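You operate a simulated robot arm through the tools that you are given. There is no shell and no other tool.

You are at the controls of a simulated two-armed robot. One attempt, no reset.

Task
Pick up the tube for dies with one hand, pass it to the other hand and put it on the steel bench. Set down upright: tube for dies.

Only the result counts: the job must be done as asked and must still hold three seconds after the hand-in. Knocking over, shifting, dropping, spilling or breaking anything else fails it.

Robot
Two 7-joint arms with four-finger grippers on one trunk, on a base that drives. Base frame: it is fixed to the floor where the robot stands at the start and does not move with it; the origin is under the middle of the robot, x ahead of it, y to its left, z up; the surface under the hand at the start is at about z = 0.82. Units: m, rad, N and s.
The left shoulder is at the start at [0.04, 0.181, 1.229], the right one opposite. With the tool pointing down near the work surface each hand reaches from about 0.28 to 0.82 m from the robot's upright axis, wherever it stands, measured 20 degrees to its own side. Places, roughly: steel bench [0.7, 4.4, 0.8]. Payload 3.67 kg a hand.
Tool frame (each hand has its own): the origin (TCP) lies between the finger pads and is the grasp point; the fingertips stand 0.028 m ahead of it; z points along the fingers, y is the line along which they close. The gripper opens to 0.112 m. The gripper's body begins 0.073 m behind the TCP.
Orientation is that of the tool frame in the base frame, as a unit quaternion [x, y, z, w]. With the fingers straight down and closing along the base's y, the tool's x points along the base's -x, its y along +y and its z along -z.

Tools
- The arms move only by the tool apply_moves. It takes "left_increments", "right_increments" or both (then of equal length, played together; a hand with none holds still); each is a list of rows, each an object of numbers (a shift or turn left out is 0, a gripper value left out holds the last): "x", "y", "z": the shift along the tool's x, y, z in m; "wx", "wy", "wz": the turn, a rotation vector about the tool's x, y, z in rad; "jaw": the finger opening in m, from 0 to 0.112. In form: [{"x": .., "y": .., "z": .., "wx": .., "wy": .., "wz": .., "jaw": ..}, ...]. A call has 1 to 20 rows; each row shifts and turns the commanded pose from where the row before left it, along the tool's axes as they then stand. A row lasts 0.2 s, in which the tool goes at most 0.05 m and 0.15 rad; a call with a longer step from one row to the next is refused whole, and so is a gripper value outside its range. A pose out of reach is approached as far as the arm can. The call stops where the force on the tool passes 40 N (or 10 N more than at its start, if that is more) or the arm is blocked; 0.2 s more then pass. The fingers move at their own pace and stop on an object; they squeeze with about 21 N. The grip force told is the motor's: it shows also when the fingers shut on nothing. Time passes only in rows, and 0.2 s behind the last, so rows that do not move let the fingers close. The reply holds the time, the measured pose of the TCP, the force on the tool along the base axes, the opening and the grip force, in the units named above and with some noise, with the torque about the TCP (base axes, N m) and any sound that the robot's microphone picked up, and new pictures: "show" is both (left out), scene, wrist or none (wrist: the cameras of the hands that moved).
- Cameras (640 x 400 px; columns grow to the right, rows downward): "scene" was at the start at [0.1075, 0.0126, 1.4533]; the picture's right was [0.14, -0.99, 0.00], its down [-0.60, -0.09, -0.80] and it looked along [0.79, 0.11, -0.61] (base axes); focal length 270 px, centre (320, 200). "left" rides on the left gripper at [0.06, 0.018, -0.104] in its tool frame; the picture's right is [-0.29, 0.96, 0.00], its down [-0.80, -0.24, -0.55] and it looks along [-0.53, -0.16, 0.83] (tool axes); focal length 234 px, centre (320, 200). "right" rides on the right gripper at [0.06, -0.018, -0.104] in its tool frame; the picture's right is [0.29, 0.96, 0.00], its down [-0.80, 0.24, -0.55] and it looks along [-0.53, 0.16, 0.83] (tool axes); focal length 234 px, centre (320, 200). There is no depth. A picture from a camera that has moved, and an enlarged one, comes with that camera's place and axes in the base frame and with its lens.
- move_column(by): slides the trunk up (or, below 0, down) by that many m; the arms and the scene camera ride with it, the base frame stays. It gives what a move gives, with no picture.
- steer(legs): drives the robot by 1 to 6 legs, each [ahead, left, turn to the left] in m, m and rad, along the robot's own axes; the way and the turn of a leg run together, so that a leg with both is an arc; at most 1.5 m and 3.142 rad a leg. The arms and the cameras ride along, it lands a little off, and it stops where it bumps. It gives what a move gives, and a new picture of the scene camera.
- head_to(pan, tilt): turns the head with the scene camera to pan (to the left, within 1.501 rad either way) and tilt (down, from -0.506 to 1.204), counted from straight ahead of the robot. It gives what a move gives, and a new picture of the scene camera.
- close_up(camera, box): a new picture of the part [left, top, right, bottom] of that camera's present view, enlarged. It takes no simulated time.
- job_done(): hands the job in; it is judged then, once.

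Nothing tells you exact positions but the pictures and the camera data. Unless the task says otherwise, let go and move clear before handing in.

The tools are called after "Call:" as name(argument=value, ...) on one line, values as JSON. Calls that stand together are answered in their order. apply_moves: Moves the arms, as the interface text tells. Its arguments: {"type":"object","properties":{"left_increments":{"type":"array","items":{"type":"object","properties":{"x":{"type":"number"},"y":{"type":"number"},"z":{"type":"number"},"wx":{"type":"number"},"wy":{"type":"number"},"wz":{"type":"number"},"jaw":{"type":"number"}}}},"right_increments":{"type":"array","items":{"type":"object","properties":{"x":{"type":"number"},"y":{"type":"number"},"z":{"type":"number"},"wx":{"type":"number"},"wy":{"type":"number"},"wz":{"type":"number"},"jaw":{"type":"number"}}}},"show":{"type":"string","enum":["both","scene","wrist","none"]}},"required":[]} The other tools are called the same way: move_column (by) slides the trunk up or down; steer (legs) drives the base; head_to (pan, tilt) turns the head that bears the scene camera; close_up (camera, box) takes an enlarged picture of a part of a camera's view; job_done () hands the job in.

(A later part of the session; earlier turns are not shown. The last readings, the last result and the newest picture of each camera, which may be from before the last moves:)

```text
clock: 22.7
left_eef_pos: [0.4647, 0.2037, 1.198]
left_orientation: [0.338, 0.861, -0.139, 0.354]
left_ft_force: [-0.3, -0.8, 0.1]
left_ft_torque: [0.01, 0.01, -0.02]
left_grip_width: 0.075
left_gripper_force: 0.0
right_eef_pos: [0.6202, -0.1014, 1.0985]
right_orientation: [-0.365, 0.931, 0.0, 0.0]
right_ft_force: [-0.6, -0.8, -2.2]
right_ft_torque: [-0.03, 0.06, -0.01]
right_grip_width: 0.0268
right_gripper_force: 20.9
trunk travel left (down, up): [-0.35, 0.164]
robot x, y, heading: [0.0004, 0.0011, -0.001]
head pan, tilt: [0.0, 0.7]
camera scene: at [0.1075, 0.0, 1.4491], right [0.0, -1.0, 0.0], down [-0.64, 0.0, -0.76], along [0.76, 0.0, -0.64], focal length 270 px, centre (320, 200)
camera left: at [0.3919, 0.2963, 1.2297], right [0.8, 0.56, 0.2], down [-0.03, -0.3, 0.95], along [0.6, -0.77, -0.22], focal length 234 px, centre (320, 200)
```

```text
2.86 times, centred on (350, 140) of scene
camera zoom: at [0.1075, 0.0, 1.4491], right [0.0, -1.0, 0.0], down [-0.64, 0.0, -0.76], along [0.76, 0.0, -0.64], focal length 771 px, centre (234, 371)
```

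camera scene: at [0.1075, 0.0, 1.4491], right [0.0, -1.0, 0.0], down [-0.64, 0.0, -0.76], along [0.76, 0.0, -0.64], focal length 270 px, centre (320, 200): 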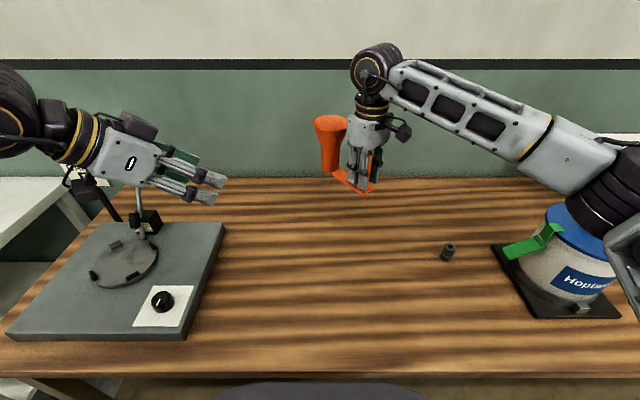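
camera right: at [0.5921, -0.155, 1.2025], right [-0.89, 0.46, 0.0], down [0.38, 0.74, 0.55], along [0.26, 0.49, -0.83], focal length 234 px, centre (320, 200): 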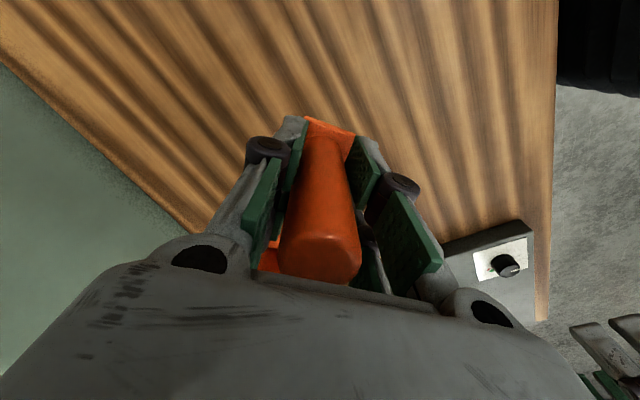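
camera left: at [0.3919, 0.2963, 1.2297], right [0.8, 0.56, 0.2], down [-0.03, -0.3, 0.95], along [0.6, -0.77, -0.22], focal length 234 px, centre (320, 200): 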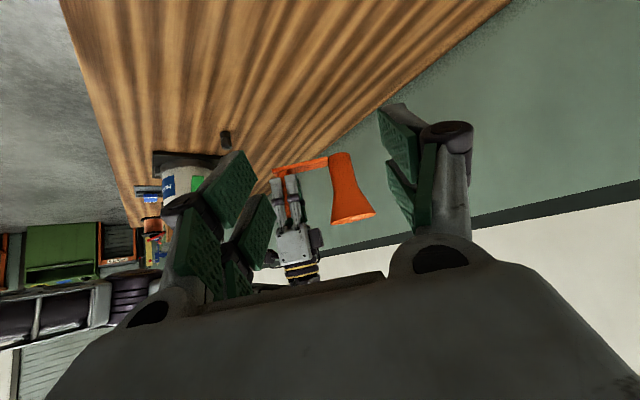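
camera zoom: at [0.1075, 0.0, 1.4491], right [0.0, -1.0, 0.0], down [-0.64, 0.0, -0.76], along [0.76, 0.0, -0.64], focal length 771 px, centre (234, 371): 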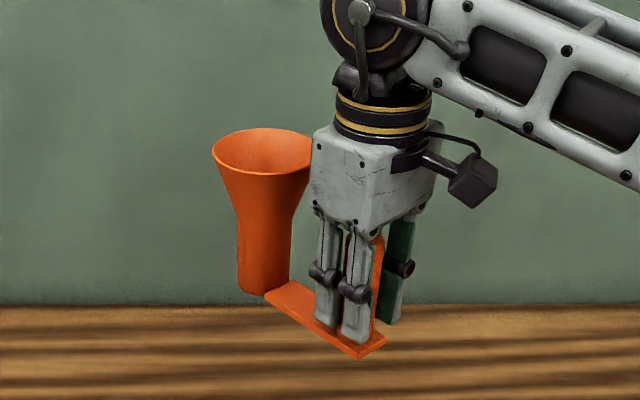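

The left hand reached its full pitched and yawed pose. The tube axis is near (0.706, −0.026) and the tube's underside is at z ≈ 1.05. I'll slide the left hand onto the approach line and advance halfway.

Call:
apply_moves(left_increments=[{"x": -0.043}, {"x": -0.043}, {"x": -0.043}, {"x": -0.043}, {"z": 0.035, "y": -0.002}, {"z": 0.035, "y": -0.002}, {"z": 0.035}, {"z": 0.035}, {"z": 0}], show="both")

Call:
close_up(camera="scene", box=[220, 60, 420, 220])

Call:
close_up(camera="left", box=[200, 60, 440, 280])

```text
clock: 24.7
left_eef_pos: [0.6211, 0.0492, 1.2199]
left_orientation: [0.338, 0.861, -0.139, 0.354]
left_ft_force: [-0.2, -0.1, 1.0]
left_ft_torque: [-0.03, 0.0, -0.03]
left_grip_width: 0.0752
left_gripper_force: 0.0
right_eef_pos: [0.6196, -0.1006, 1.099]
right_orientation: [-0.366, 0.931, 0.0, -0.001]
right_ft_force: [0.1, 0.3, -1.9]
right_ft_torque: [-0.02, 0.05, -0.02]
right_grip_width: 0.027
right_gripper_force: 21.1
trunk travel left (down, up): [-0.35, 0.164]
robot x, y, heading: [-0.0006, -0.0049, 0.001]
head pan, tilt: [0.0, 0.7]
camera scene: at [0.1061, 0.0006, 1.4492], right [0.0, -1.0, 0.0], down [-0.64, 0.0, -0.77], along [0.77, 0.0, -0.64], focal length 270 px, centre (320, 200)
camera left: at [0.5493, 0.1417, 1.2514], right [0.8, 0.56, 0.2], down [-0.03, -0.3, 0.95], along [0.6, -0.77, -0.22], focal length 234 px, centre (320, 200)
```

scene: 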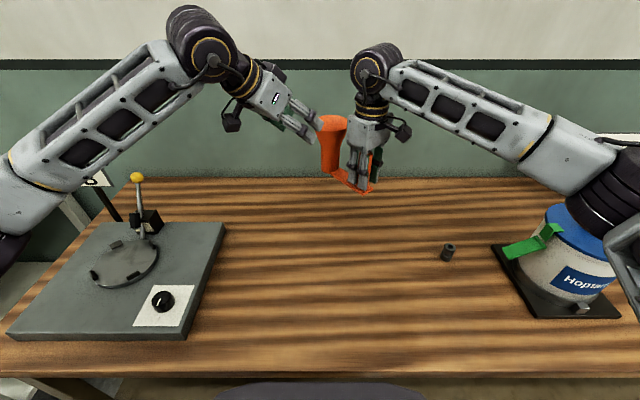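
left: 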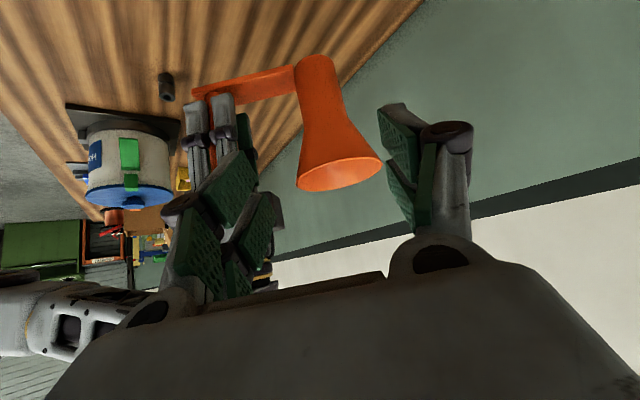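

```text
2.50 times, centred on (320, 140) of scene
camera zoom: at [0.1061, 0.0006, 1.4492], right [0.0, -1.0, 0.0], down [-0.64, 0.0, -0.77], along [0.77, 0.0, -0.64], focal length 675 px, centre (320, 350)
```

zoom: 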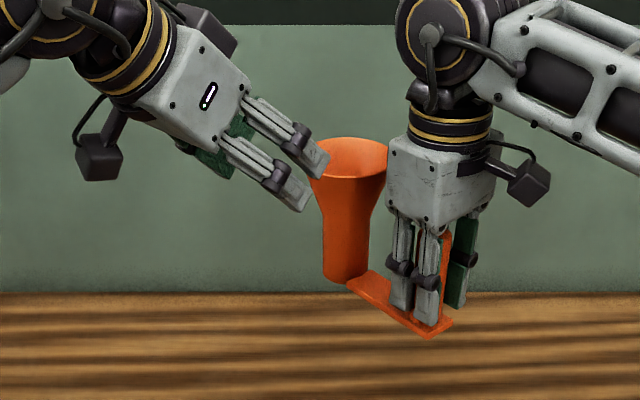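

```text
1.82 times, centred on (320, 170) of left
camera zoom: at [0.5493, 0.1417, 1.2514], right [0.8, 0.56, 0.2], down [-0.03, -0.3, 0.95], along [0.6, -0.77, -0.22], focal length 426 px, centre (320, 254)
```

zoom: 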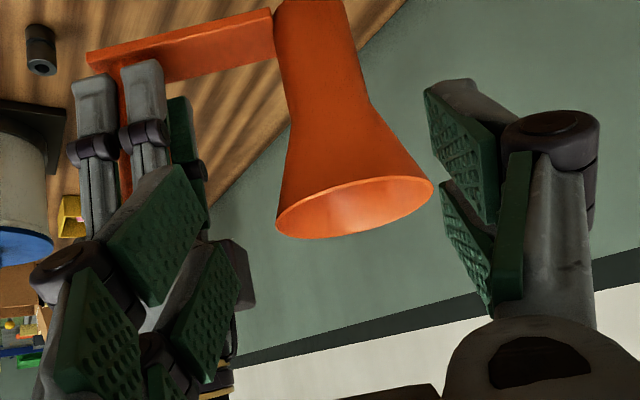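

Triangulation agrees from two views: tube bottom z ≈ 1.052, axis ≈ (0.709, −0.029), cone begins ~0.077 above the bottom. The fingers line up with the tube. I'll advance most of the way along the tool axis and check.

Call:
apply_moves(left_increments=[{"z": 0.035, "y": 0.0025}, {"z": 0.035}, {"z": 0.03}, {"z": 0}], show="both")

Call:
close_up(camera="scene", box=[260, 70, 420, 210])

Call:
close_up(camera="left", box=[180, 20, 480, 280])

```text
clock: 25.7
left_eef_pos: [0.6755, 0.0042, 1.1484]
left_orientation: [0.338, 0.861, -0.139, 0.354]
left_ft_force: [-1.4, -0.3, 0.1]
left_ft_torque: [-0.01, 0.03, 0.03]
left_grip_width: 0.0751
left_gripper_force: 0.1
right_eef_pos: [0.6194, -0.1001, 1.0988]
right_orientation: [-0.366, 0.931, -0.001, 0.0]
right_ft_force: [0.4, 0.0, -1.2]
right_ft_torque: [0.0, 0.05, -0.01]
right_grip_width: 0.0271
right_gripper_force: 20.7
trunk travel left (down, up): [-0.35, 0.164]
robot x, y, heading: [0.0034, -0.0016, 0.001]
head pan, tilt: [0.0, 0.7]
camera scene: at [0.1065, 0.0006, 1.4492], right [0.0, -1.0, 0.0], down [-0.64, 0.0, -0.76], along [0.76, 0.0, -0.64], focal length 270 px, centre (320, 200)
camera left: at [0.6024, 0.0964, 1.1802], right [0.8, 0.56, 0.2], down [-0.03, -0.3, 0.95], along [0.6, -0.77, -0.22], focal length 234 px, centre (320, 200)
```

scene: 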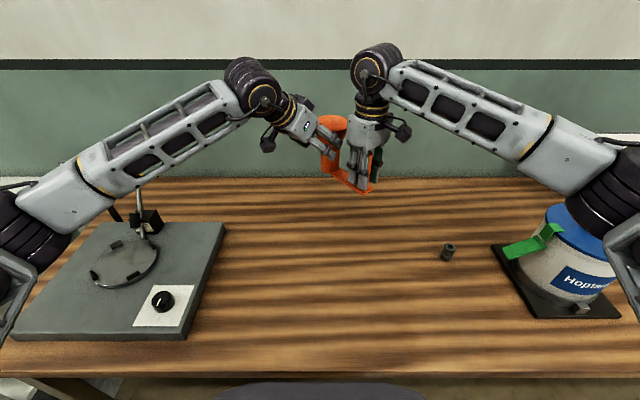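
left: 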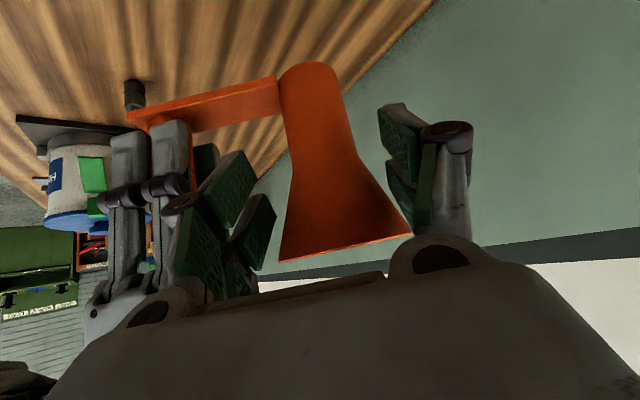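

```text
2.86 times, centred on (340, 140) of scene
camera zoom: at [0.1065, 0.0006, 1.4492], right [0.0, -1.0, 0.0], down [-0.64, 0.0, -0.76], along [0.76, 0.0, -0.64], focal length 771 px, centre (263, 371)
```

zoom: 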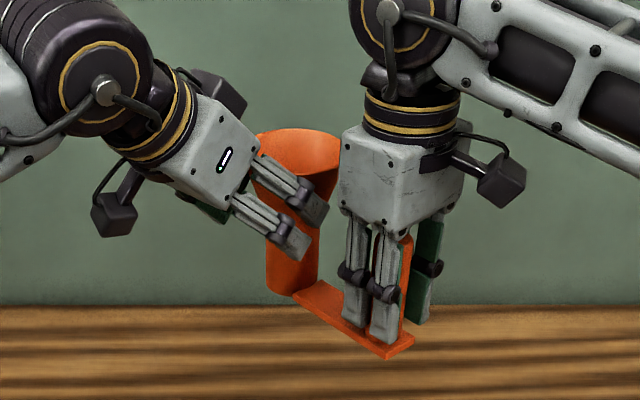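

```text
1.54 times, centred on (330, 150) of left
camera zoom: at [0.6024, 0.0964, 1.1802], right [0.8, 0.56, 0.2], down [-0.03, -0.3, 0.95], along [0.6, -0.77, -0.22], focal length 360 px, centre (305, 277)
```

zoom: 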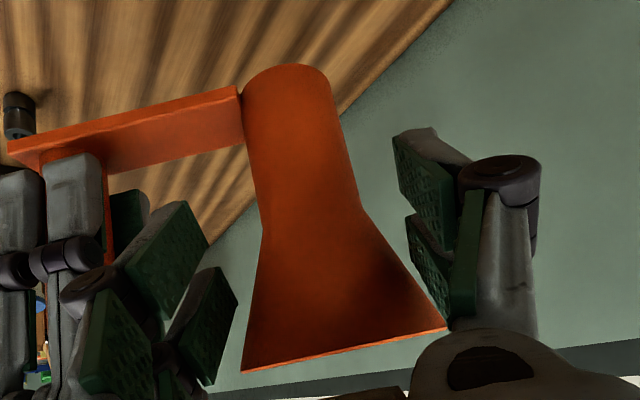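

The fingers straddle the tube with clear space to the rim and the right gripper. I'll advance 0.055 m, so the tube sits just ahead of the grasp point and the rim stays clear of the gripper body, then close.

Call:
apply_moves(left_increments=[{"z": 0.02}, {"z": 0.02}, {"z": 0.015}, {"z": 0}], show="both")

Call:
close_up(camera="scene", box=[260, 70, 420, 210])

Call:
close_up(camera="left", box=[180, 20, 480, 280])

```text
clock: 26.7
left_eef_pos: [0.7043, -0.0216, 1.1097]
left_orientation: [0.338, 0.861, -0.139, 0.354]
left_ft_force: [-0.2, 1.2, 0.1]
left_ft_torque: [-0.11, -0.06, -0.01]
left_grip_width: 0.0749
left_gripper_force: 0.0
right_eef_pos: [0.6207, -0.1001, 1.1003]
right_orientation: [-0.365, 0.931, -0.001, 0.0]
right_ft_force: [0.7, -2.1, -0.6]
right_ft_torque: [0.09, 0.09, -0.13]
right_grip_width: 0.0269
right_gripper_force: 21.3
trunk travel left (down, up): [-0.35, 0.164]
robot x, y, heading: [-0.0006, -0.0017, 0.0]
head pan, tilt: [0.0, 0.7]
camera scene: at [0.1067, 0.0004, 1.4491], right [0.0, -1.0, 0.0], down [-0.64, 0.0, -0.76], along [0.76, 0.0, -0.64], focal length 270 px, centre (320, 200)
camera left: at [0.6309, 0.0706, 1.1413], right [0.8, 0.56, 0.2], down [-0.03, -0.3, 0.95], along [0.6, -0.77, -0.22], focal length 234 px, centre (320, 200)
```

scene: 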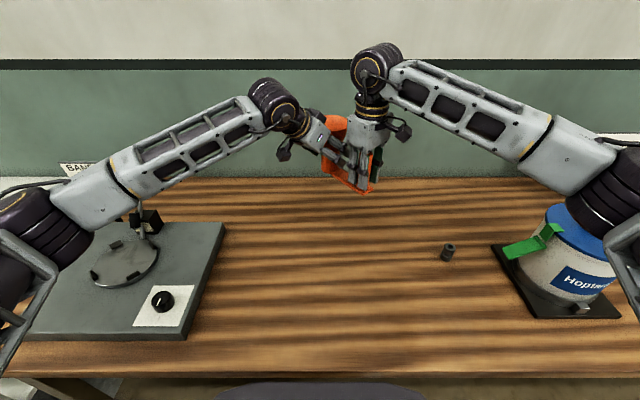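
left: 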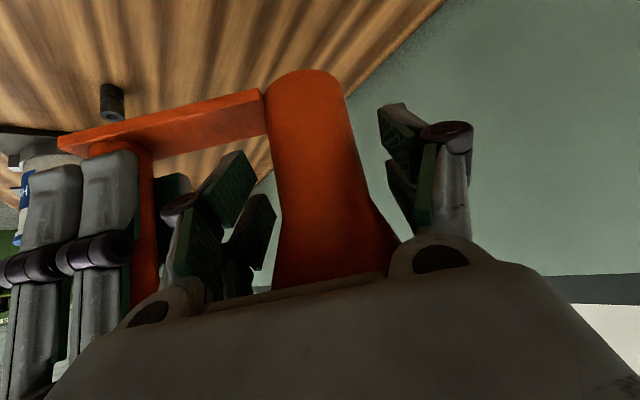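

```text
2.86 times, centred on (340, 140) of scene
camera zoom: at [0.1067, 0.0004, 1.4491], right [0.0, -1.0, 0.0], down [-0.64, 0.0, -0.76], along [0.76, 0.0, -0.64], focal length 771 px, centre (263, 371)
```

zoom: 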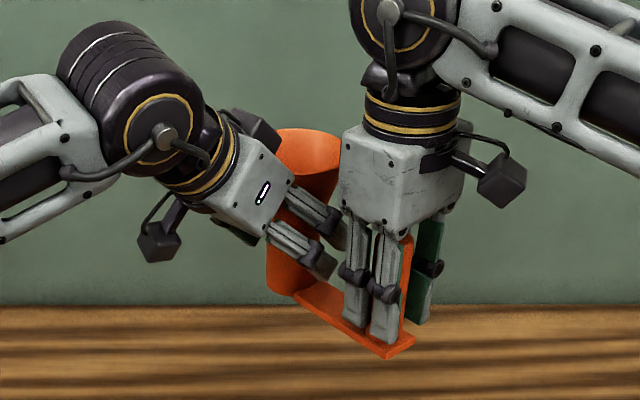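

```text
1.54 times, centred on (330, 150) of left
camera zoom: at [0.6309, 0.0706, 1.1413], right [0.8, 0.56, 0.2], down [-0.03, -0.3, 0.95], along [0.6, -0.77, -0.22], focal length 360 px, centre (305, 277)
```

zoom: 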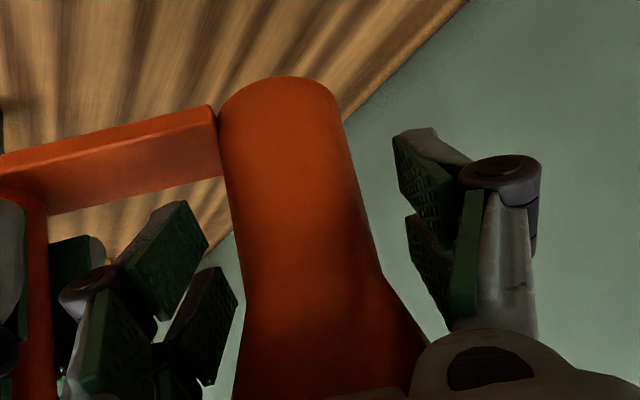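

A 1–2 N contact showed up, most likely the left gripper body nudging the rim. I'll back off, pitch shallower (about 34° below horizontal) to give the rim room, and re-approach a bit lower.

Call:
apply_moves(left_increments=[{"z": -0.025}, {"z": -0.025}, {"wy": -0.1}, {"wy": -0.1}, {"x": 0.016}, {"z": 0}], show="both")

Call:
close_up(camera="scene", box=[260, 70, 420, 210])

Call:
close_up(camera="left", box=[180, 20, 480, 280])

```text
clock: 28.1
left_eef_pos: [0.6722, 0.0079, 1.1321]
left_orientation: [0.323, 0.821, -0.172, 0.439]
left_ft_force: [0.0, -0.2, -0.3]
left_ft_torque: [0.02, -0.02, 0.01]
left_grip_width: 0.0751
left_gripper_force: 0.1
right_eef_pos: [0.6212, -0.1008, 1.0989]
right_orientation: [-0.367, 0.93, 0.0, 0.0]
right_ft_force: [1.0, -0.3, -0.6]
right_ft_torque: [-0.02, 0.08, -0.01]
right_grip_width: 0.027
right_gripper_force: 20.6
trunk travel left (down, up): [-0.35, 0.164]
robot x, y, heading: [-0.0001, 0.0025, -0.0]
head pan, tilt: [0.0, 0.7]
camera scene: at [0.107, 0.0001, 1.4491], right [0.0, -1.0, 0.0], down [-0.64, 0.0, -0.76], along [0.76, 0.0, -0.64], focal length 270 px, centre (320, 200)
camera left: at [0.5969, 0.1029, 1.1399], right [0.77, 0.59, 0.24], down [-0.17, -0.16, 0.97], along [0.61, -0.79, -0.02], focal length 234 px, centre (320, 200)
```

scene: 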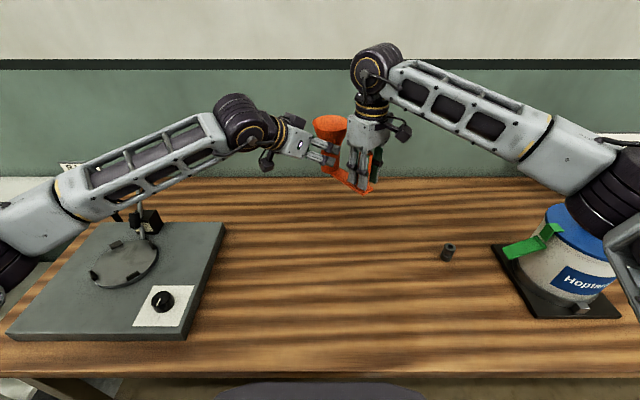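
left: 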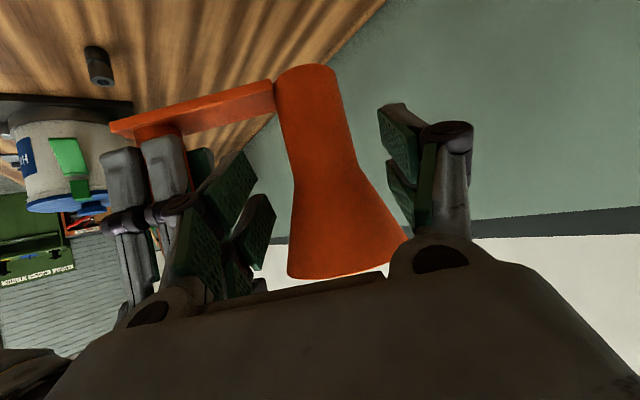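

```text
2.86 times, centred on (340, 140) of scene
camera zoom: at [0.107, 0.0001, 1.4491], right [0.0, -1.0, 0.0], down [-0.64, 0.0, -0.76], along [0.76, 0.0, -0.64], focal length 771 px, centre (263, 371)
```

zoom: 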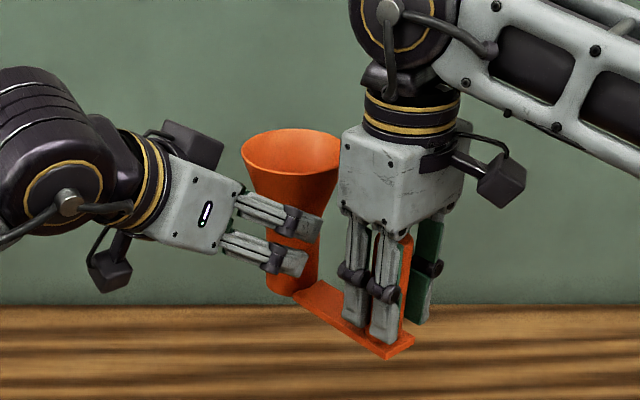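

```text
1.54 times, centred on (330, 150) of left
camera zoom: at [0.5969, 0.1029, 1.1399], right [0.77, 0.59, 0.24], down [-0.17, -0.16, 0.97], along [0.61, -0.79, -0.02], focal length 360 px, centre (305, 277)
```

zoom: 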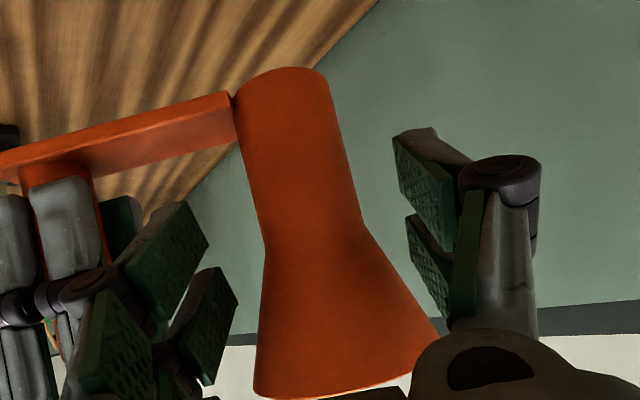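

Contact is gone and the rim now sits well above the gripper body. I'll advance along the tool axis to the tube.

Call:
apply_moves(left_increments=[{"z": 0.02}, {"z": 0.02}, {"z": 0.0125}, {"z": 0}], show="both")

Call:
close_up(camera="scene", box=[260, 70, 420, 210])

Call:
close_up(camera="left", box=[180, 20, 480, 280])

```text
clock: 29.1
left_eef_pos: [0.705, -0.0222, 1.1027]
left_orientation: [0.322, 0.822, -0.172, 0.437]
left_ft_force: [-0.5, -0.4, 0.0]
left_ft_torque: [-0.02, -0.01, 0.02]
left_grip_width: 0.0751
left_gripper_force: 0.0
right_eef_pos: [0.6203, -0.1, 1.0997]
right_orientation: [-0.366, 0.93, 0.0, 0.0]
right_ft_force: [0.6, 0.3, -1.6]
right_ft_torque: [-0.03, 0.04, -0.03]
right_grip_width: 0.0264
right_gripper_force: 21.2
trunk travel left (down, up): [-0.35, 0.164]
robot x, y, heading: [0.0017, -0.0006, 0.009]
head pan, tilt: [0.0, 0.7]
camera scene: at [0.1068, 0.0003, 1.4491], right [0.0, -1.0, 0.0], down [-0.64, 0.0, -0.76], along [0.76, 0.0, -0.64], focal length 270 px, centre (320, 200)
camera left: at [0.6291, 0.0733, 1.1111], right [0.77, 0.59, 0.24], down [-0.17, -0.16, 0.97], along [0.61, -0.79, -0.02], focal length 234 px, centre (320, 200)
```

scene: 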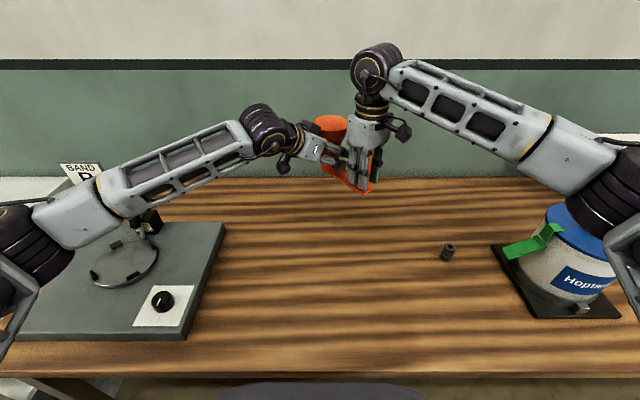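
left: 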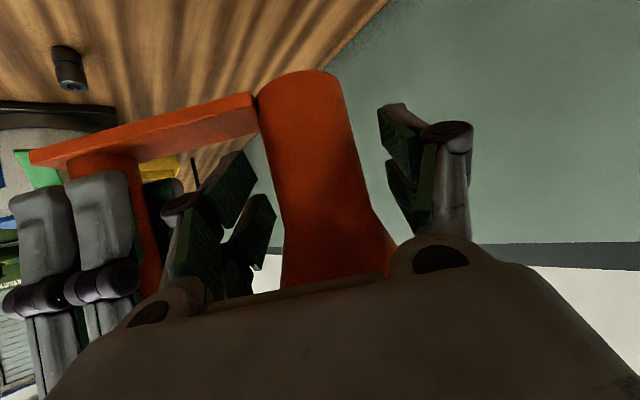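

```text
2.86 times, centred on (340, 140) of scene
camera zoom: at [0.1068, 0.0003, 1.4491], right [0.0, -1.0, 0.0], down [-0.64, 0.0, -0.76], along [0.76, 0.0, -0.64], focal length 771 px, centre (263, 371)
```

zoom: 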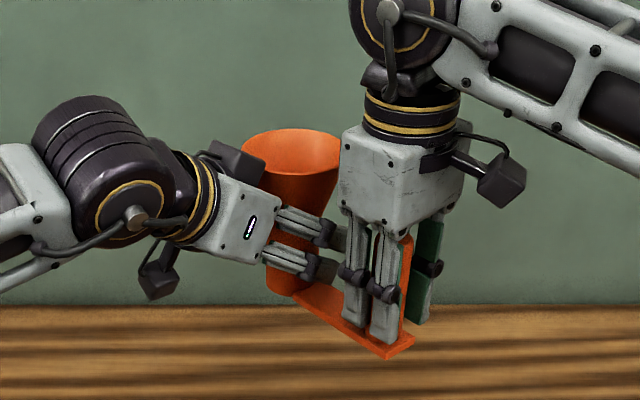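

```text
1.54 times, centred on (330, 150) of left
camera zoom: at [0.6291, 0.0733, 1.1111], right [0.77, 0.59, 0.24], down [-0.17, -0.16, 0.97], along [0.61, -0.79, -0.02], focal length 360 px, centre (305, 277)
```

zoom: 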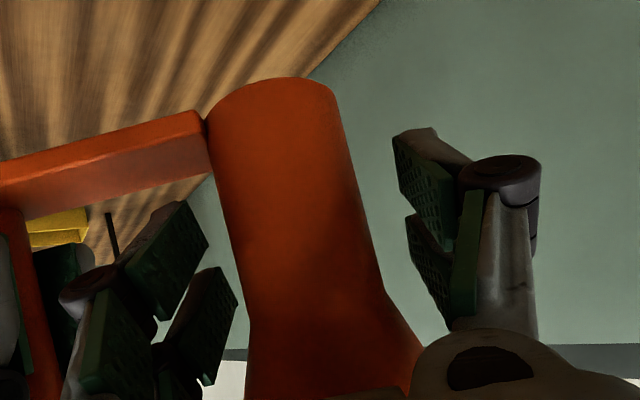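

No contact forces, and the tube is between the left fingers. I'll close the left gripper on the tube.

Call:
apply_moves(left_increments=[{"jaw": 0.05}, {"jaw": 0.03}, {"jaw": 0.0}, {"jaw": 0.0}, {"jaw": 0.0}], show="both")

Call:
close_up(camera="scene", box=[260, 70, 420, 210])

```text
clock: 30.3
left_eef_pos: [0.7033, -0.0218, 1.1027]
left_orientation: [0.323, 0.822, -0.172, 0.437]
left_ft_force: [-5.8, -2.5, 0.4]
left_ft_torque: [0.07, -0.08, -0.09]
left_grip_width: 0.0517
left_gripper_force: 21.1
right_eef_pos: [0.6205, -0.1005, 1.0988]
right_orientation: [-0.366, 0.93, -0.001, 0.001]
right_ft_force: [5.0, 2.8, -1.0]
right_ft_torque: [-0.14, 0.17, -0.06]
right_grip_width: 0.0268
right_gripper_force: 20.9
trunk travel left (down, up): [-0.35, 0.164]
robot x, y, heading: [0.0028, -0.0009, 0.002]
head pan, tilt: [0.0, 0.7]
camera scene: at [0.1068, 0.0003, 1.4491], right [0.0, -1.0, 0.0], down [-0.64, 0.0, -0.76], along [0.76, 0.0, -0.64], focal length 270 px, centre (320, 200)
camera left: at [0.6287, 0.073, 1.1112], right [0.77, 0.59, 0.24], down [-0.17, -0.16, 0.97], along [0.61, -0.79, -0.02], focal length 234 px, centre (320, 200)
```

scene: 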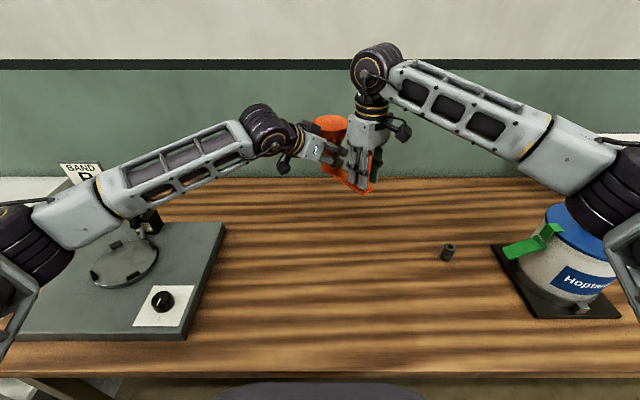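
left: 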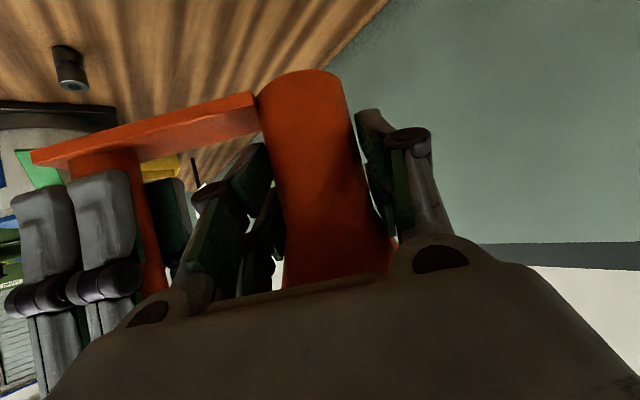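

```text
2.86 times, centred on (340, 140) of scene
camera zoom: at [0.1068, 0.0003, 1.4491], right [0.0, -1.0, 0.0], down [-0.64, 0.0, -0.76], along [0.76, 0.0, -0.64], focal length 771 px, centre (263, 371)
```

zoom: 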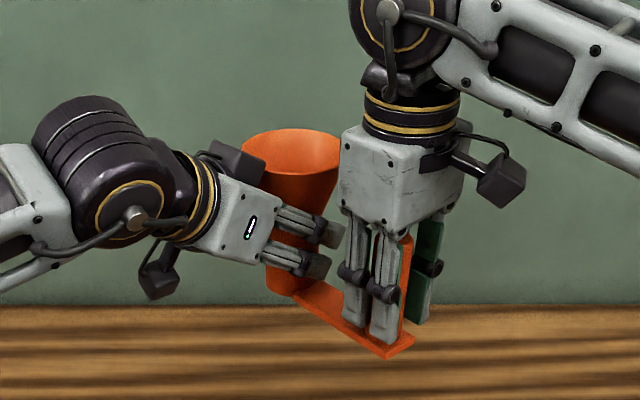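

The left grip is firm on the tube (0.052 m, 21 N). About 6 N of internal force remains along the left closing axis, so I'll relax it with a tiny shift before releasing the right.

Call:
apply_moves(left_increments=[{"y": -0.002}, {"y": 0}], show="none")

Call:
close_up(camera="left", box=[200, 60, 440, 300])

```text
clock: 30.9
left_eef_pos: [0.703, -0.0226, 1.1027]
left_orientation: [0.322, 0.821, -0.172, 0.439]
left_ft_force: [1.2, -1.6, -0.1]
left_ft_torque: [0.01, -0.05, 0.09]
left_grip_width: 0.0517
left_gripper_force: 20.6
right_eef_pos: [0.6196, -0.1007, 1.0989]
right_orientation: [-0.367, 0.93, 0.0, -0.002]
right_ft_force: [-1.5, 1.3, -1.3]
right_ft_torque: [-0.13, 0.11, 0.06]
right_grip_width: 0.0267
right_gripper_force: 20.8
trunk travel left (down, up): [-0.35, 0.164]
robot x, y, heading: [0.0008, -0.0016, 0.002]
head pan, tilt: [0.0, 0.7]
```

```text
1.67 times, centred on (320, 180) of left
camera zoom: at [0.6279, 0.0731, 1.1106], right [0.77, 0.59, 0.24], down [-0.18, -0.16, 0.97], along [0.61, -0.79, -0.02], focal length 390 px, centre (320, 233)
```

zoom: 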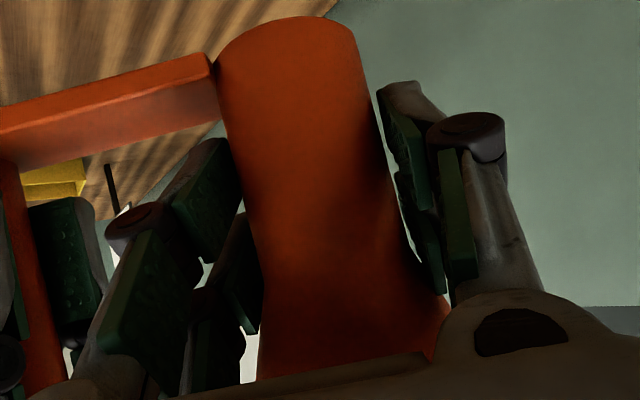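

The force has relaxed. The 0.052 m opening is wider than the tube (≈0.048 m), so the upper finger prongs are probably catching the start of the cone. While the right hand still holds, I'll open the left slightly, lower it 8.5 mm and re-grip on the straight part.

Call:
apply_moves(left_increments=[{"jaw": 0.066}, {"jaw": 0.066}, {"x": 0.0071, "z": 0.0047}, {"z": 0}, {"jaw": 0.045}, {"jaw": 0.0}, {"jaw": 0.0}, {"jaw": 0.0}], show="wrist")

Call:
close_up(camera="left", box=[200, 60, 440, 300])

Call:
close_up(camera="scene", box=[280, 90, 400, 210])

```text
clock: 32.7
left_eef_pos: [0.7031, -0.0225, 1.0945]
left_orientation: [0.323, 0.821, -0.172, 0.438]
left_ft_force: [4.2, 3.7, -0.4]
left_ft_torque: [-0.03, 0.02, 0.13]
left_grip_width: 0.0467
left_gripper_force: 20.7
right_eef_pos: [0.6206, -0.1003, 1.0994]
right_orientation: [-0.367, 0.93, -0.001, 0.0]
right_ft_force: [-3.3, -2.5, -0.7]
right_ft_torque: [-0.01, 0.01, -0.08]
right_grip_width: 0.0269
right_gripper_force: 21.0
trunk travel left (down, up): [-0.35, 0.164]
robot x, y, heading: [-0.0012, -0.0018, -0.003]
head pan, tilt: [0.0, 0.7]
camera left: at [0.6279, 0.0732, 1.1017], right [0.77, 0.59, 0.24], down [-0.17, -0.17, 0.97], along [0.61, -0.79, -0.02], focal length 234 px, centre (320, 200)
```

left: 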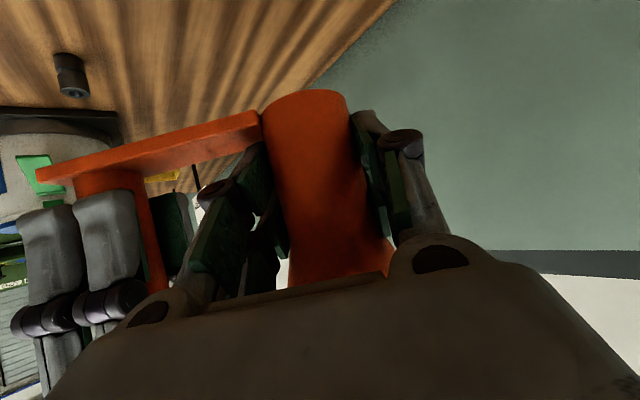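

```text
1.67 times, centred on (320, 180) of left
camera zoom: at [0.6279, 0.0732, 1.1017], right [0.77, 0.59, 0.24], down [-0.17, -0.17, 0.97], along [0.61, -0.79, -0.02], focal length 390 px, centre (320, 233)
```

zoom: 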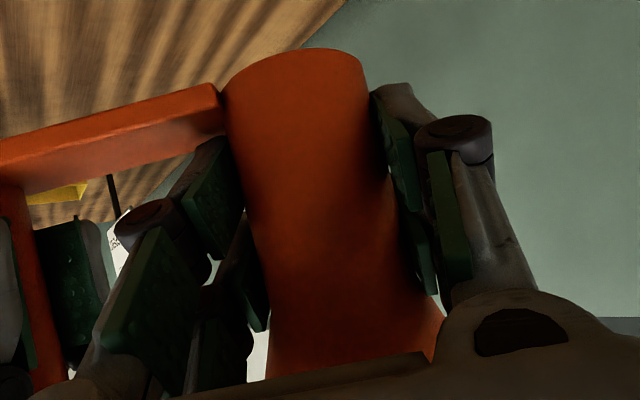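

```text
3.33 times, centred on (340, 150) of scene
camera zoom: at [0.1068, 0.0003, 1.4491], right [0.0, -1.0, 0.0], down [-0.64, 0.0, -0.76], along [0.76, 0.0, -0.64], focal length 900 px, centre (253, 367)
```

zoom: 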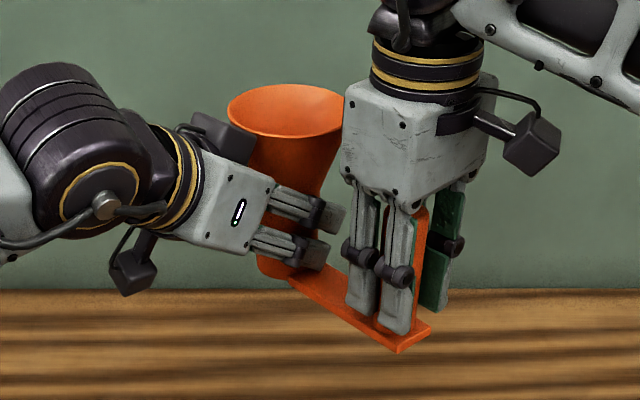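

Now the opening is 0.0467 m, so the left grip is on the straight tube. I'll relax the remaining ~5 N, then open the right gripper.

Call:
apply_moves(left_increments=[{"y": 0.0015}, {"y": 0}], show="none")

Call:
apply_moves(right_increments=[{"jaw": 0.04}, {"jaw": 0.06}, {"jaw": 0.06}], show="both")

Call:
close_up(camera="scene", box=[280, 90, 400, 210])

```text
clock: 33.3
left_eef_pos: [0.7038, -0.0229, 1.0943]
left_orientation: [0.323, 0.821, -0.172, 0.438]
left_ft_force: [0.7, 2.7, 0.7]
left_ft_torque: [0.06, 0.0, -0.01]
left_grip_width: 0.0468
left_gripper_force: 21.6
right_eef_pos: [0.6203, -0.1005, 1.0993]
right_orientation: [-0.365, 0.931, 0.0, 0.001]
right_ft_force: [-0.4, -2.6, 0.1]
right_ft_torque: [-0.12, 0.07, -0.14]
right_grip_width: 0.0265
right_gripper_force: 20.9
trunk travel left (down, up): [-0.35, 0.164]
robot x, y, heading: [0.0008, 0.004, -0.0]
head pan, tilt: [0.0, 0.7]
```

```text
clock: 34.1
left_eef_pos: [0.7044, -0.0234, 1.0937]
left_orientation: [0.324, 0.821, -0.173, 0.436]
left_ft_force: [0.8, 0.1, -0.4]
left_ft_torque: [0.03, 0.0, 0.0]
left_grip_width: 0.047
left_gripper_force: 21.3
right_eef_pos: [0.62, -0.1005, 1.0996]
right_orientation: [-0.366, 0.93, -0.001, 0.001]
right_ft_force: [-0.1, -0.3, -0.4]
right_ft_torque: [0.01, -0.06, 0.0]
right_grip_width: 0.06
right_gripper_force: 0.2
trunk travel left (down, up): [-0.35, 0.164]
robot x, y, heading: [-0.0021, 0.0001, -0.001]
head pan, tilt: [0.0, 0.7]
camera scene: at [0.1068, 0.0003, 1.4491], right [0.0, -1.0, 0.0], down [-0.64, 0.0, -0.76], along [0.76, 0.0, -0.64], focal length 270 px, centre (320, 200)
camera right: at [0.5892, -0.1536, 1.2027], right [-0.86, 0.5, 0.0], down [0.42, 0.72, 0.55], along [0.28, 0.48, -0.83], focal length 234 px, centre (320, 200)
```

scene: 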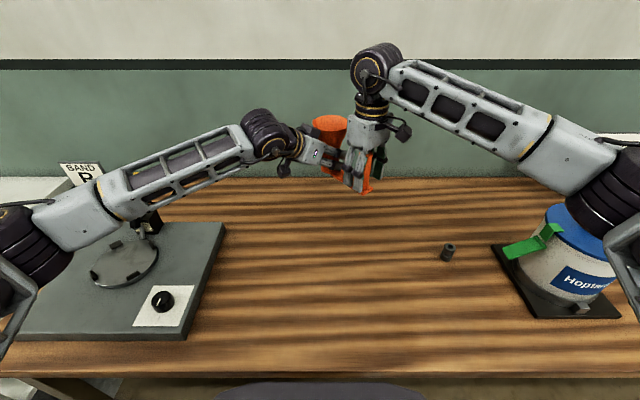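
right: 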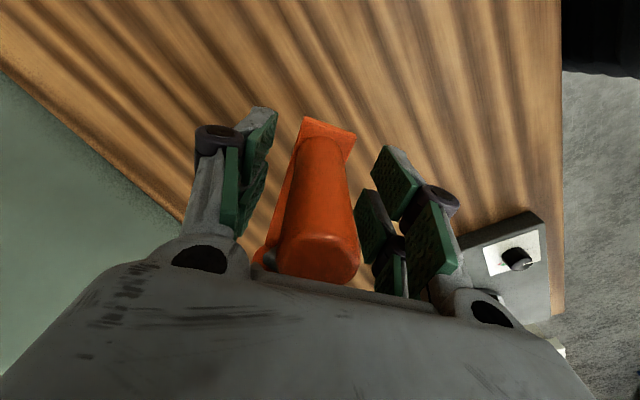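

```text
3.33 times, centred on (340, 150) of scene
camera zoom: at [0.1068, 0.0003, 1.4491], right [0.0, -1.0, 0.0], down [-0.64, 0.0, -0.76], along [0.76, 0.0, -0.64], focal length 900 px, centre (253, 367)
```

zoom: 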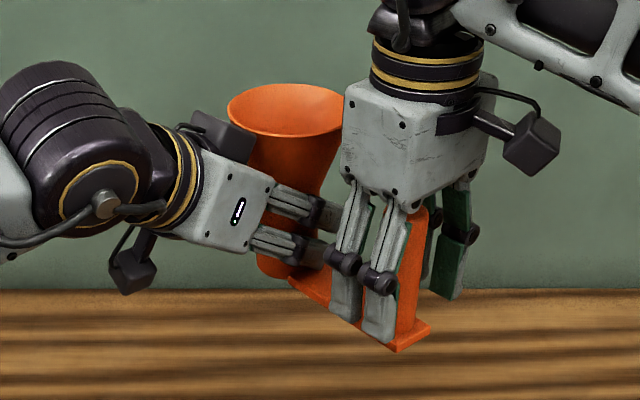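

The tube stayed put in the left grip. I'll lift the right hand straight up off the post.

Call:
apply_moves(right_increments=[{"z": -0.02}, {"z": -0.03}, {"z": -0.03}, {"z": -0.03}, {"z": -0.03}, {"z": 0}], show="both")

Call:
close_up(camera="scene", box=[260, 60, 420, 220])

```text
clock: 35.5
left_eef_pos: [0.705, -0.0212, 1.094]
left_orientation: [0.323, 0.821, -0.172, 0.438]
left_ft_force: [0.0, -0.4, 0.0]
left_ft_torque: [0.02, -0.02, -0.02]
left_grip_width: 0.0467
left_gripper_force: 20.9
right_eef_pos: [0.6203, -0.1, 1.2398]
right_orientation: [-0.367, 0.93, 0.0, -0.001]
right_ft_force: [0.3, -0.1, -0.2]
right_ft_torque: [-0.02, -0.03, 0.0]
right_grip_width: 0.0602
right_gripper_force: 0.1
trunk travel left (down, up): [-0.35, 0.164]
robot x, y, heading: [0.0002, -0.0002, -0.002]
head pan, tilt: [0.0, 0.7]
camera scene: at [0.1071, 0.0, 1.4491], right [0.0, -1.0, 0.0], down [-0.64, 0.0, -0.76], along [0.76, 0.0, -0.64], focal length 270 px, centre (320, 200)
camera right: at [0.5898, -0.1522, 1.3432], right [-0.86, 0.5, 0.0], down [0.42, 0.72, 0.55], along [0.28, 0.48, -0.83], focal length 234 px, centre (320, 200)
```

scene: 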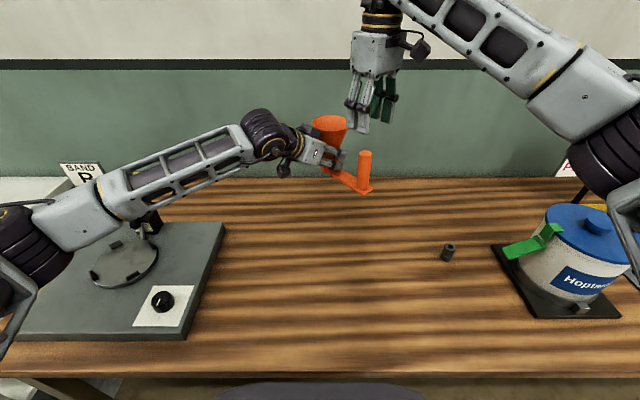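
right: 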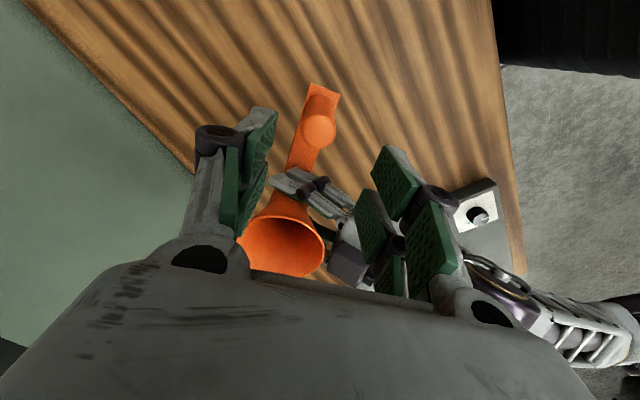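

```text
2.50 times, centred on (340, 140) of scene
camera zoom: at [0.1071, 0.0, 1.4491], right [0.0, -1.0, 0.0], down [-0.64, 0.0, -0.76], along [0.76, 0.0, -0.64], focal length 675 px, centre (270, 350)
```

zoom: 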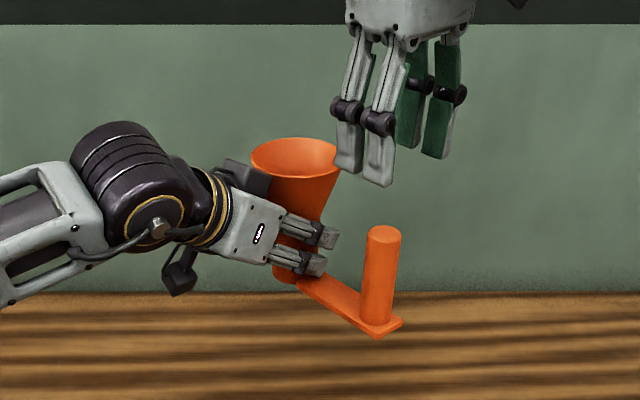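

The handover is complete: the left hand holds the tube upright on its own. Next I'll move the right hand out to its own side and straighten it, then inspect the grip.

Call:
apply_moves(right_increments=[{"x": 0.038, "y": -0.016}, {"x": 0.038, "y": -0.016}, {"x": 0.038, "y": -0.016}, {"x": 0.038, "y": -0.016}, {"wz": 0.125}, {"wz": 0.125}, {"wz": 0.125}, {"wz": 0.125}, {"wz": 0.125}, {"wz": 0.12}, {"z": 0}], show="scene")

Call:
close_up(camera="scene", box=[260, 80, 400, 220])

Call:
close_up(camera="left", box=[120, 60, 480, 300])

```text
clock: 37.9
left_eef_pos: [0.7031, -0.0215, 1.0948]
left_orientation: [0.323, 0.821, -0.173, 0.438]
left_ft_force: [0.8, 0.1, -0.3]
left_ft_torque: [0.08, -0.02, -0.02]
left_grip_width: 0.047
left_gripper_force: 20.9
right_eef_pos: [0.5448, -0.2421, 1.2377]
right_orientation: [-0.002, 1.0, 0.0, 0.0]
right_ft_force: [-0.3, 0.5, 0.5]
right_ft_torque: [0.03, -0.03, 0.0]
right_grip_width: 0.0604
right_gripper_force: 0.2
right hand out of reach, approached as far as the arm can: row 4
trunk travel left (down, up): [-0.35, 0.164]
robot x, y, heading: [0.0017, 0.0034, -0.003]
head pan, tilt: [0.0, 0.7]
camera scene: at [0.1068, 0.0003, 1.4491], right [0.0, -1.0, 0.0], down [-0.64, 0.0, -0.76], along [0.76, 0.0, -0.64], focal length 270 px, centre (320, 200)
```

scene: 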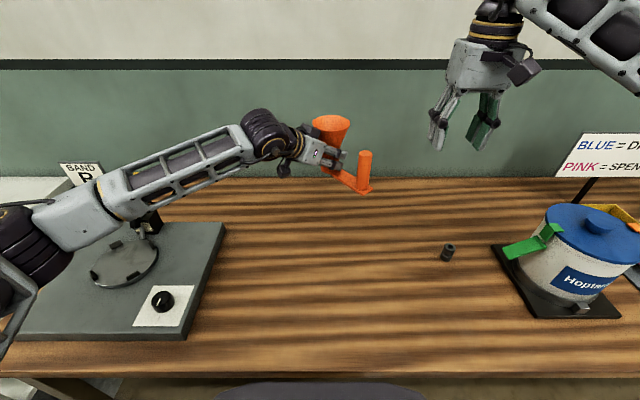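

```text
2.86 times, centred on (330, 150) of scene
camera zoom: at [0.1068, 0.0003, 1.4491], right [0.0, -1.0, 0.0], down [-0.64, 0.0, -0.76], along [0.76, 0.0, -0.64], focal length 771 px, centre (291, 343)
```

zoom: 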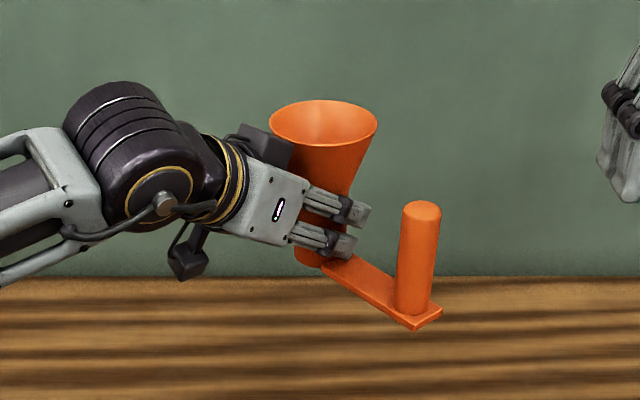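

```text
1.67 times, centred on (300, 180) of left
camera zoom: at [0.6287, 0.0735, 1.102], right [0.77, 0.59, 0.24], down [-0.17, -0.16, 0.97], along [0.61, -0.79, -0.02], focal length 390 px, centre (353, 233)
```

zoom: 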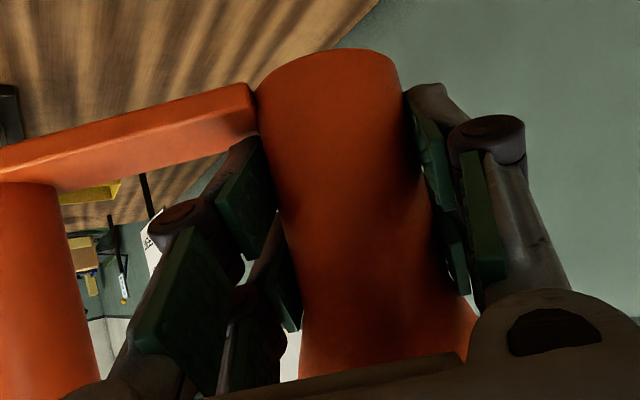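

The tube is held upright and steady. Now I'll back the robot away from the table so nothing is over the benches while travelling, then look left down the aisle.

Call:
steer(legs=[[-0.3, 0, 0], [-0.25, 0, 0]])

Call:
head_to(pan=1.4, tilt=0.35)

```text
clock: 41.4
left_eef_pos: [0.1598, -0.0212, 1.0945]
left_orientation: [0.322, 0.821, -0.173, 0.438]
left_ft_force: [0.2, -0.1, -1.7]
left_ft_torque: [0.0, -0.02, -0.01]
left_grip_width: 0.0467
left_gripper_force: 20.8
right_eef_pos: [0.0009, -0.2423, 1.237]
right_orientation: [-0.003, 1.0, 0.0, 0.001]
right_ft_force: [-0.6, 0.6, -0.2]
right_ft_torque: [-0.02, 0.0, -0.02]
right_grip_width: 0.0598
right_gripper_force: 0.1
trunk travel left (down, up): [-0.35, 0.164]
robot x, y, heading: [-0.5462, 0.0009, -0.006]
head pan, tilt: [0.0, 0.7]
camera scene: at [-0.438, -0.0001, 1.4491], right [0.0, -1.0, 0.0], down [-0.64, 0.0, -0.76], along [0.76, 0.0, -0.64], focal length 270 px, centre (320, 200)
```

scene: 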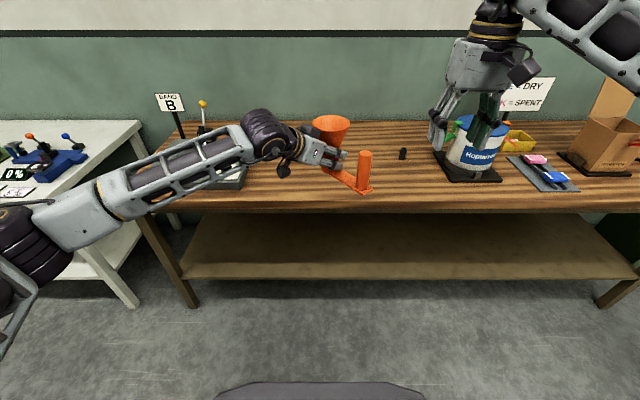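

```text
clock: 42.9
left_eef_pos: [0.1586, -0.0207, 1.0937]
left_orientation: [0.322, 0.822, -0.171, 0.438]
left_ft_force: [0.7, -0.2, -2.1]
left_ft_torque: [0.02, -0.04, 0.0]
left_grip_width: 0.0469
left_gripper_force: 20.4
right_eef_pos: [-0.0006, -0.2427, 1.2374]
right_orientation: [-0.004, 1.0, 0.0, 0.0]
right_ft_force: [0.0, -0.8, 0.1]
right_ft_torque: [-0.01, 0.03, -0.04]
right_grip_width: 0.0598
right_gripper_force: 0.0
trunk travel left (down, up): [-0.35, 0.164]
robot x, y, heading: [-0.5436, 0.0017, 0.006]
head pan, tilt: [1.4, 0.351]
camera scene: at [-0.5074, 0.0916, 1.4805], right [0.99, -0.17, 0.0], down [-0.06, -0.34, -0.94], along [0.16, 0.93, -0.34], focal length 270 px, centre (320, 200)
```

scene: 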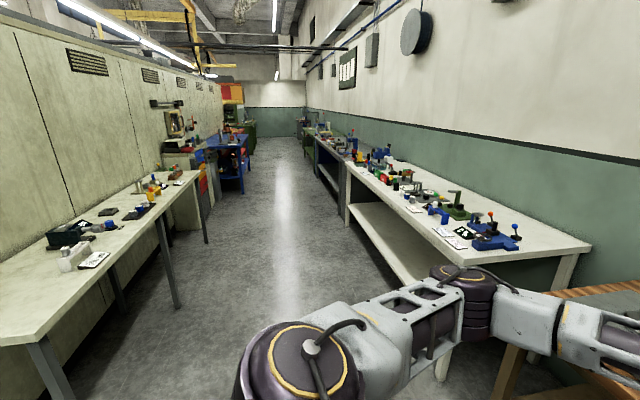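

The aisle is clear between x ≈ −1.25 and the bench fronts at x ≈ 0.2. I'll back up a little more for margin, then strafe left about 2.8 m and check.

Call:
steer(legs=[[-0.12, 0, 0], [0, 1.4, 0], [0, 1.4, 0]])

Call:
head_to(pan=0.8, tilt=0.4)

```text
clock: 57.8
left_eef_pos: [0.0583, 2.7703, 1.0944]
left_orientation: [0.323, 0.821, -0.172, 0.438]
left_ft_force: [0.0, 0.7, -1.1]
left_ft_torque: [0.02, -0.06, 0.0]
left_grip_width: 0.0468
left_gripper_force: 20.8
right_eef_pos: [-0.1015, 2.5495, 1.2376]
right_orientation: [-0.003, 1.0, 0.0, 0.0]
right_ft_force: [0.1, 0.3, 0.1]
right_ft_torque: [-0.01, 0.01, 0.03]
right_grip_width: 0.0599
right_gripper_force: 0.1
trunk travel left (down, up): [-0.35, 0.164]
robot x, y, heading: [-0.6479, 2.7909, -0.004]
head pan, tilt: [1.4, 0.351]
camera scene: at [-0.6084, 2.885, 1.4805], right [0.99, -0.17, 0.0], down [-0.06, -0.34, -0.94], along [0.16, 0.93, -0.34], focal length 270 px, centre (320, 200)
```

scene: 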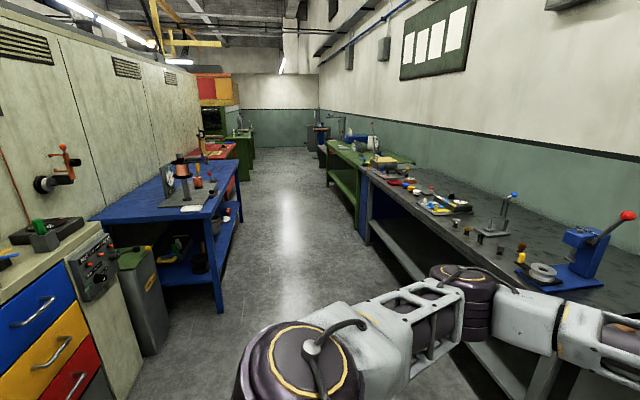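

```text
clock: 58.8
left_eef_pos: [0.0579, 2.7706, 1.0941]
left_orientation: [0.323, 0.821, -0.172, 0.438]
left_ft_force: [0.4, 0.1, -0.7]
left_ft_torque: [0.06, -0.04, 0.0]
left_grip_width: 0.0465
left_gripper_force: 20.6
right_eef_pos: [-0.1014, 2.5495, 1.2381]
right_orientation: [-0.002, 1.0, 0.0, 0.0]
right_ft_force: [-0.1, -0.5, 0.2]
right_ft_torque: [0.0, 0.02, -0.01]
right_grip_width: 0.0601
right_gripper_force: 0.0
trunk travel left (down, up): [-0.35, 0.164]
robot x, y, heading: [-0.644, 2.7955, -0.001]
head pan, tilt: [0.799, 0.4]
camera scene: at [-0.5598, 2.8595, 1.476], right [0.72, -0.7, 0.0], down [-0.27, -0.28, -0.92], along [0.64, 0.66, -0.39], focal length 270 px, centre (320, 200)
```

scene: 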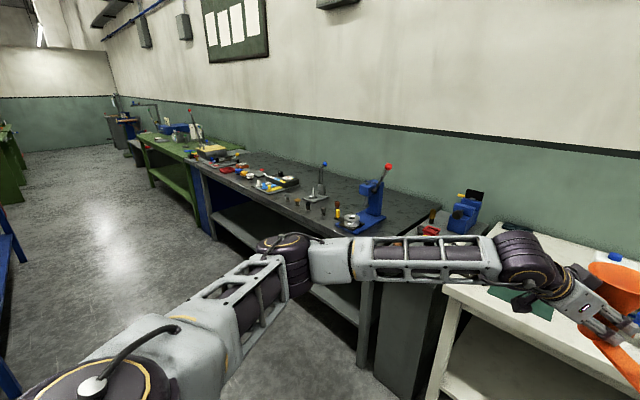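

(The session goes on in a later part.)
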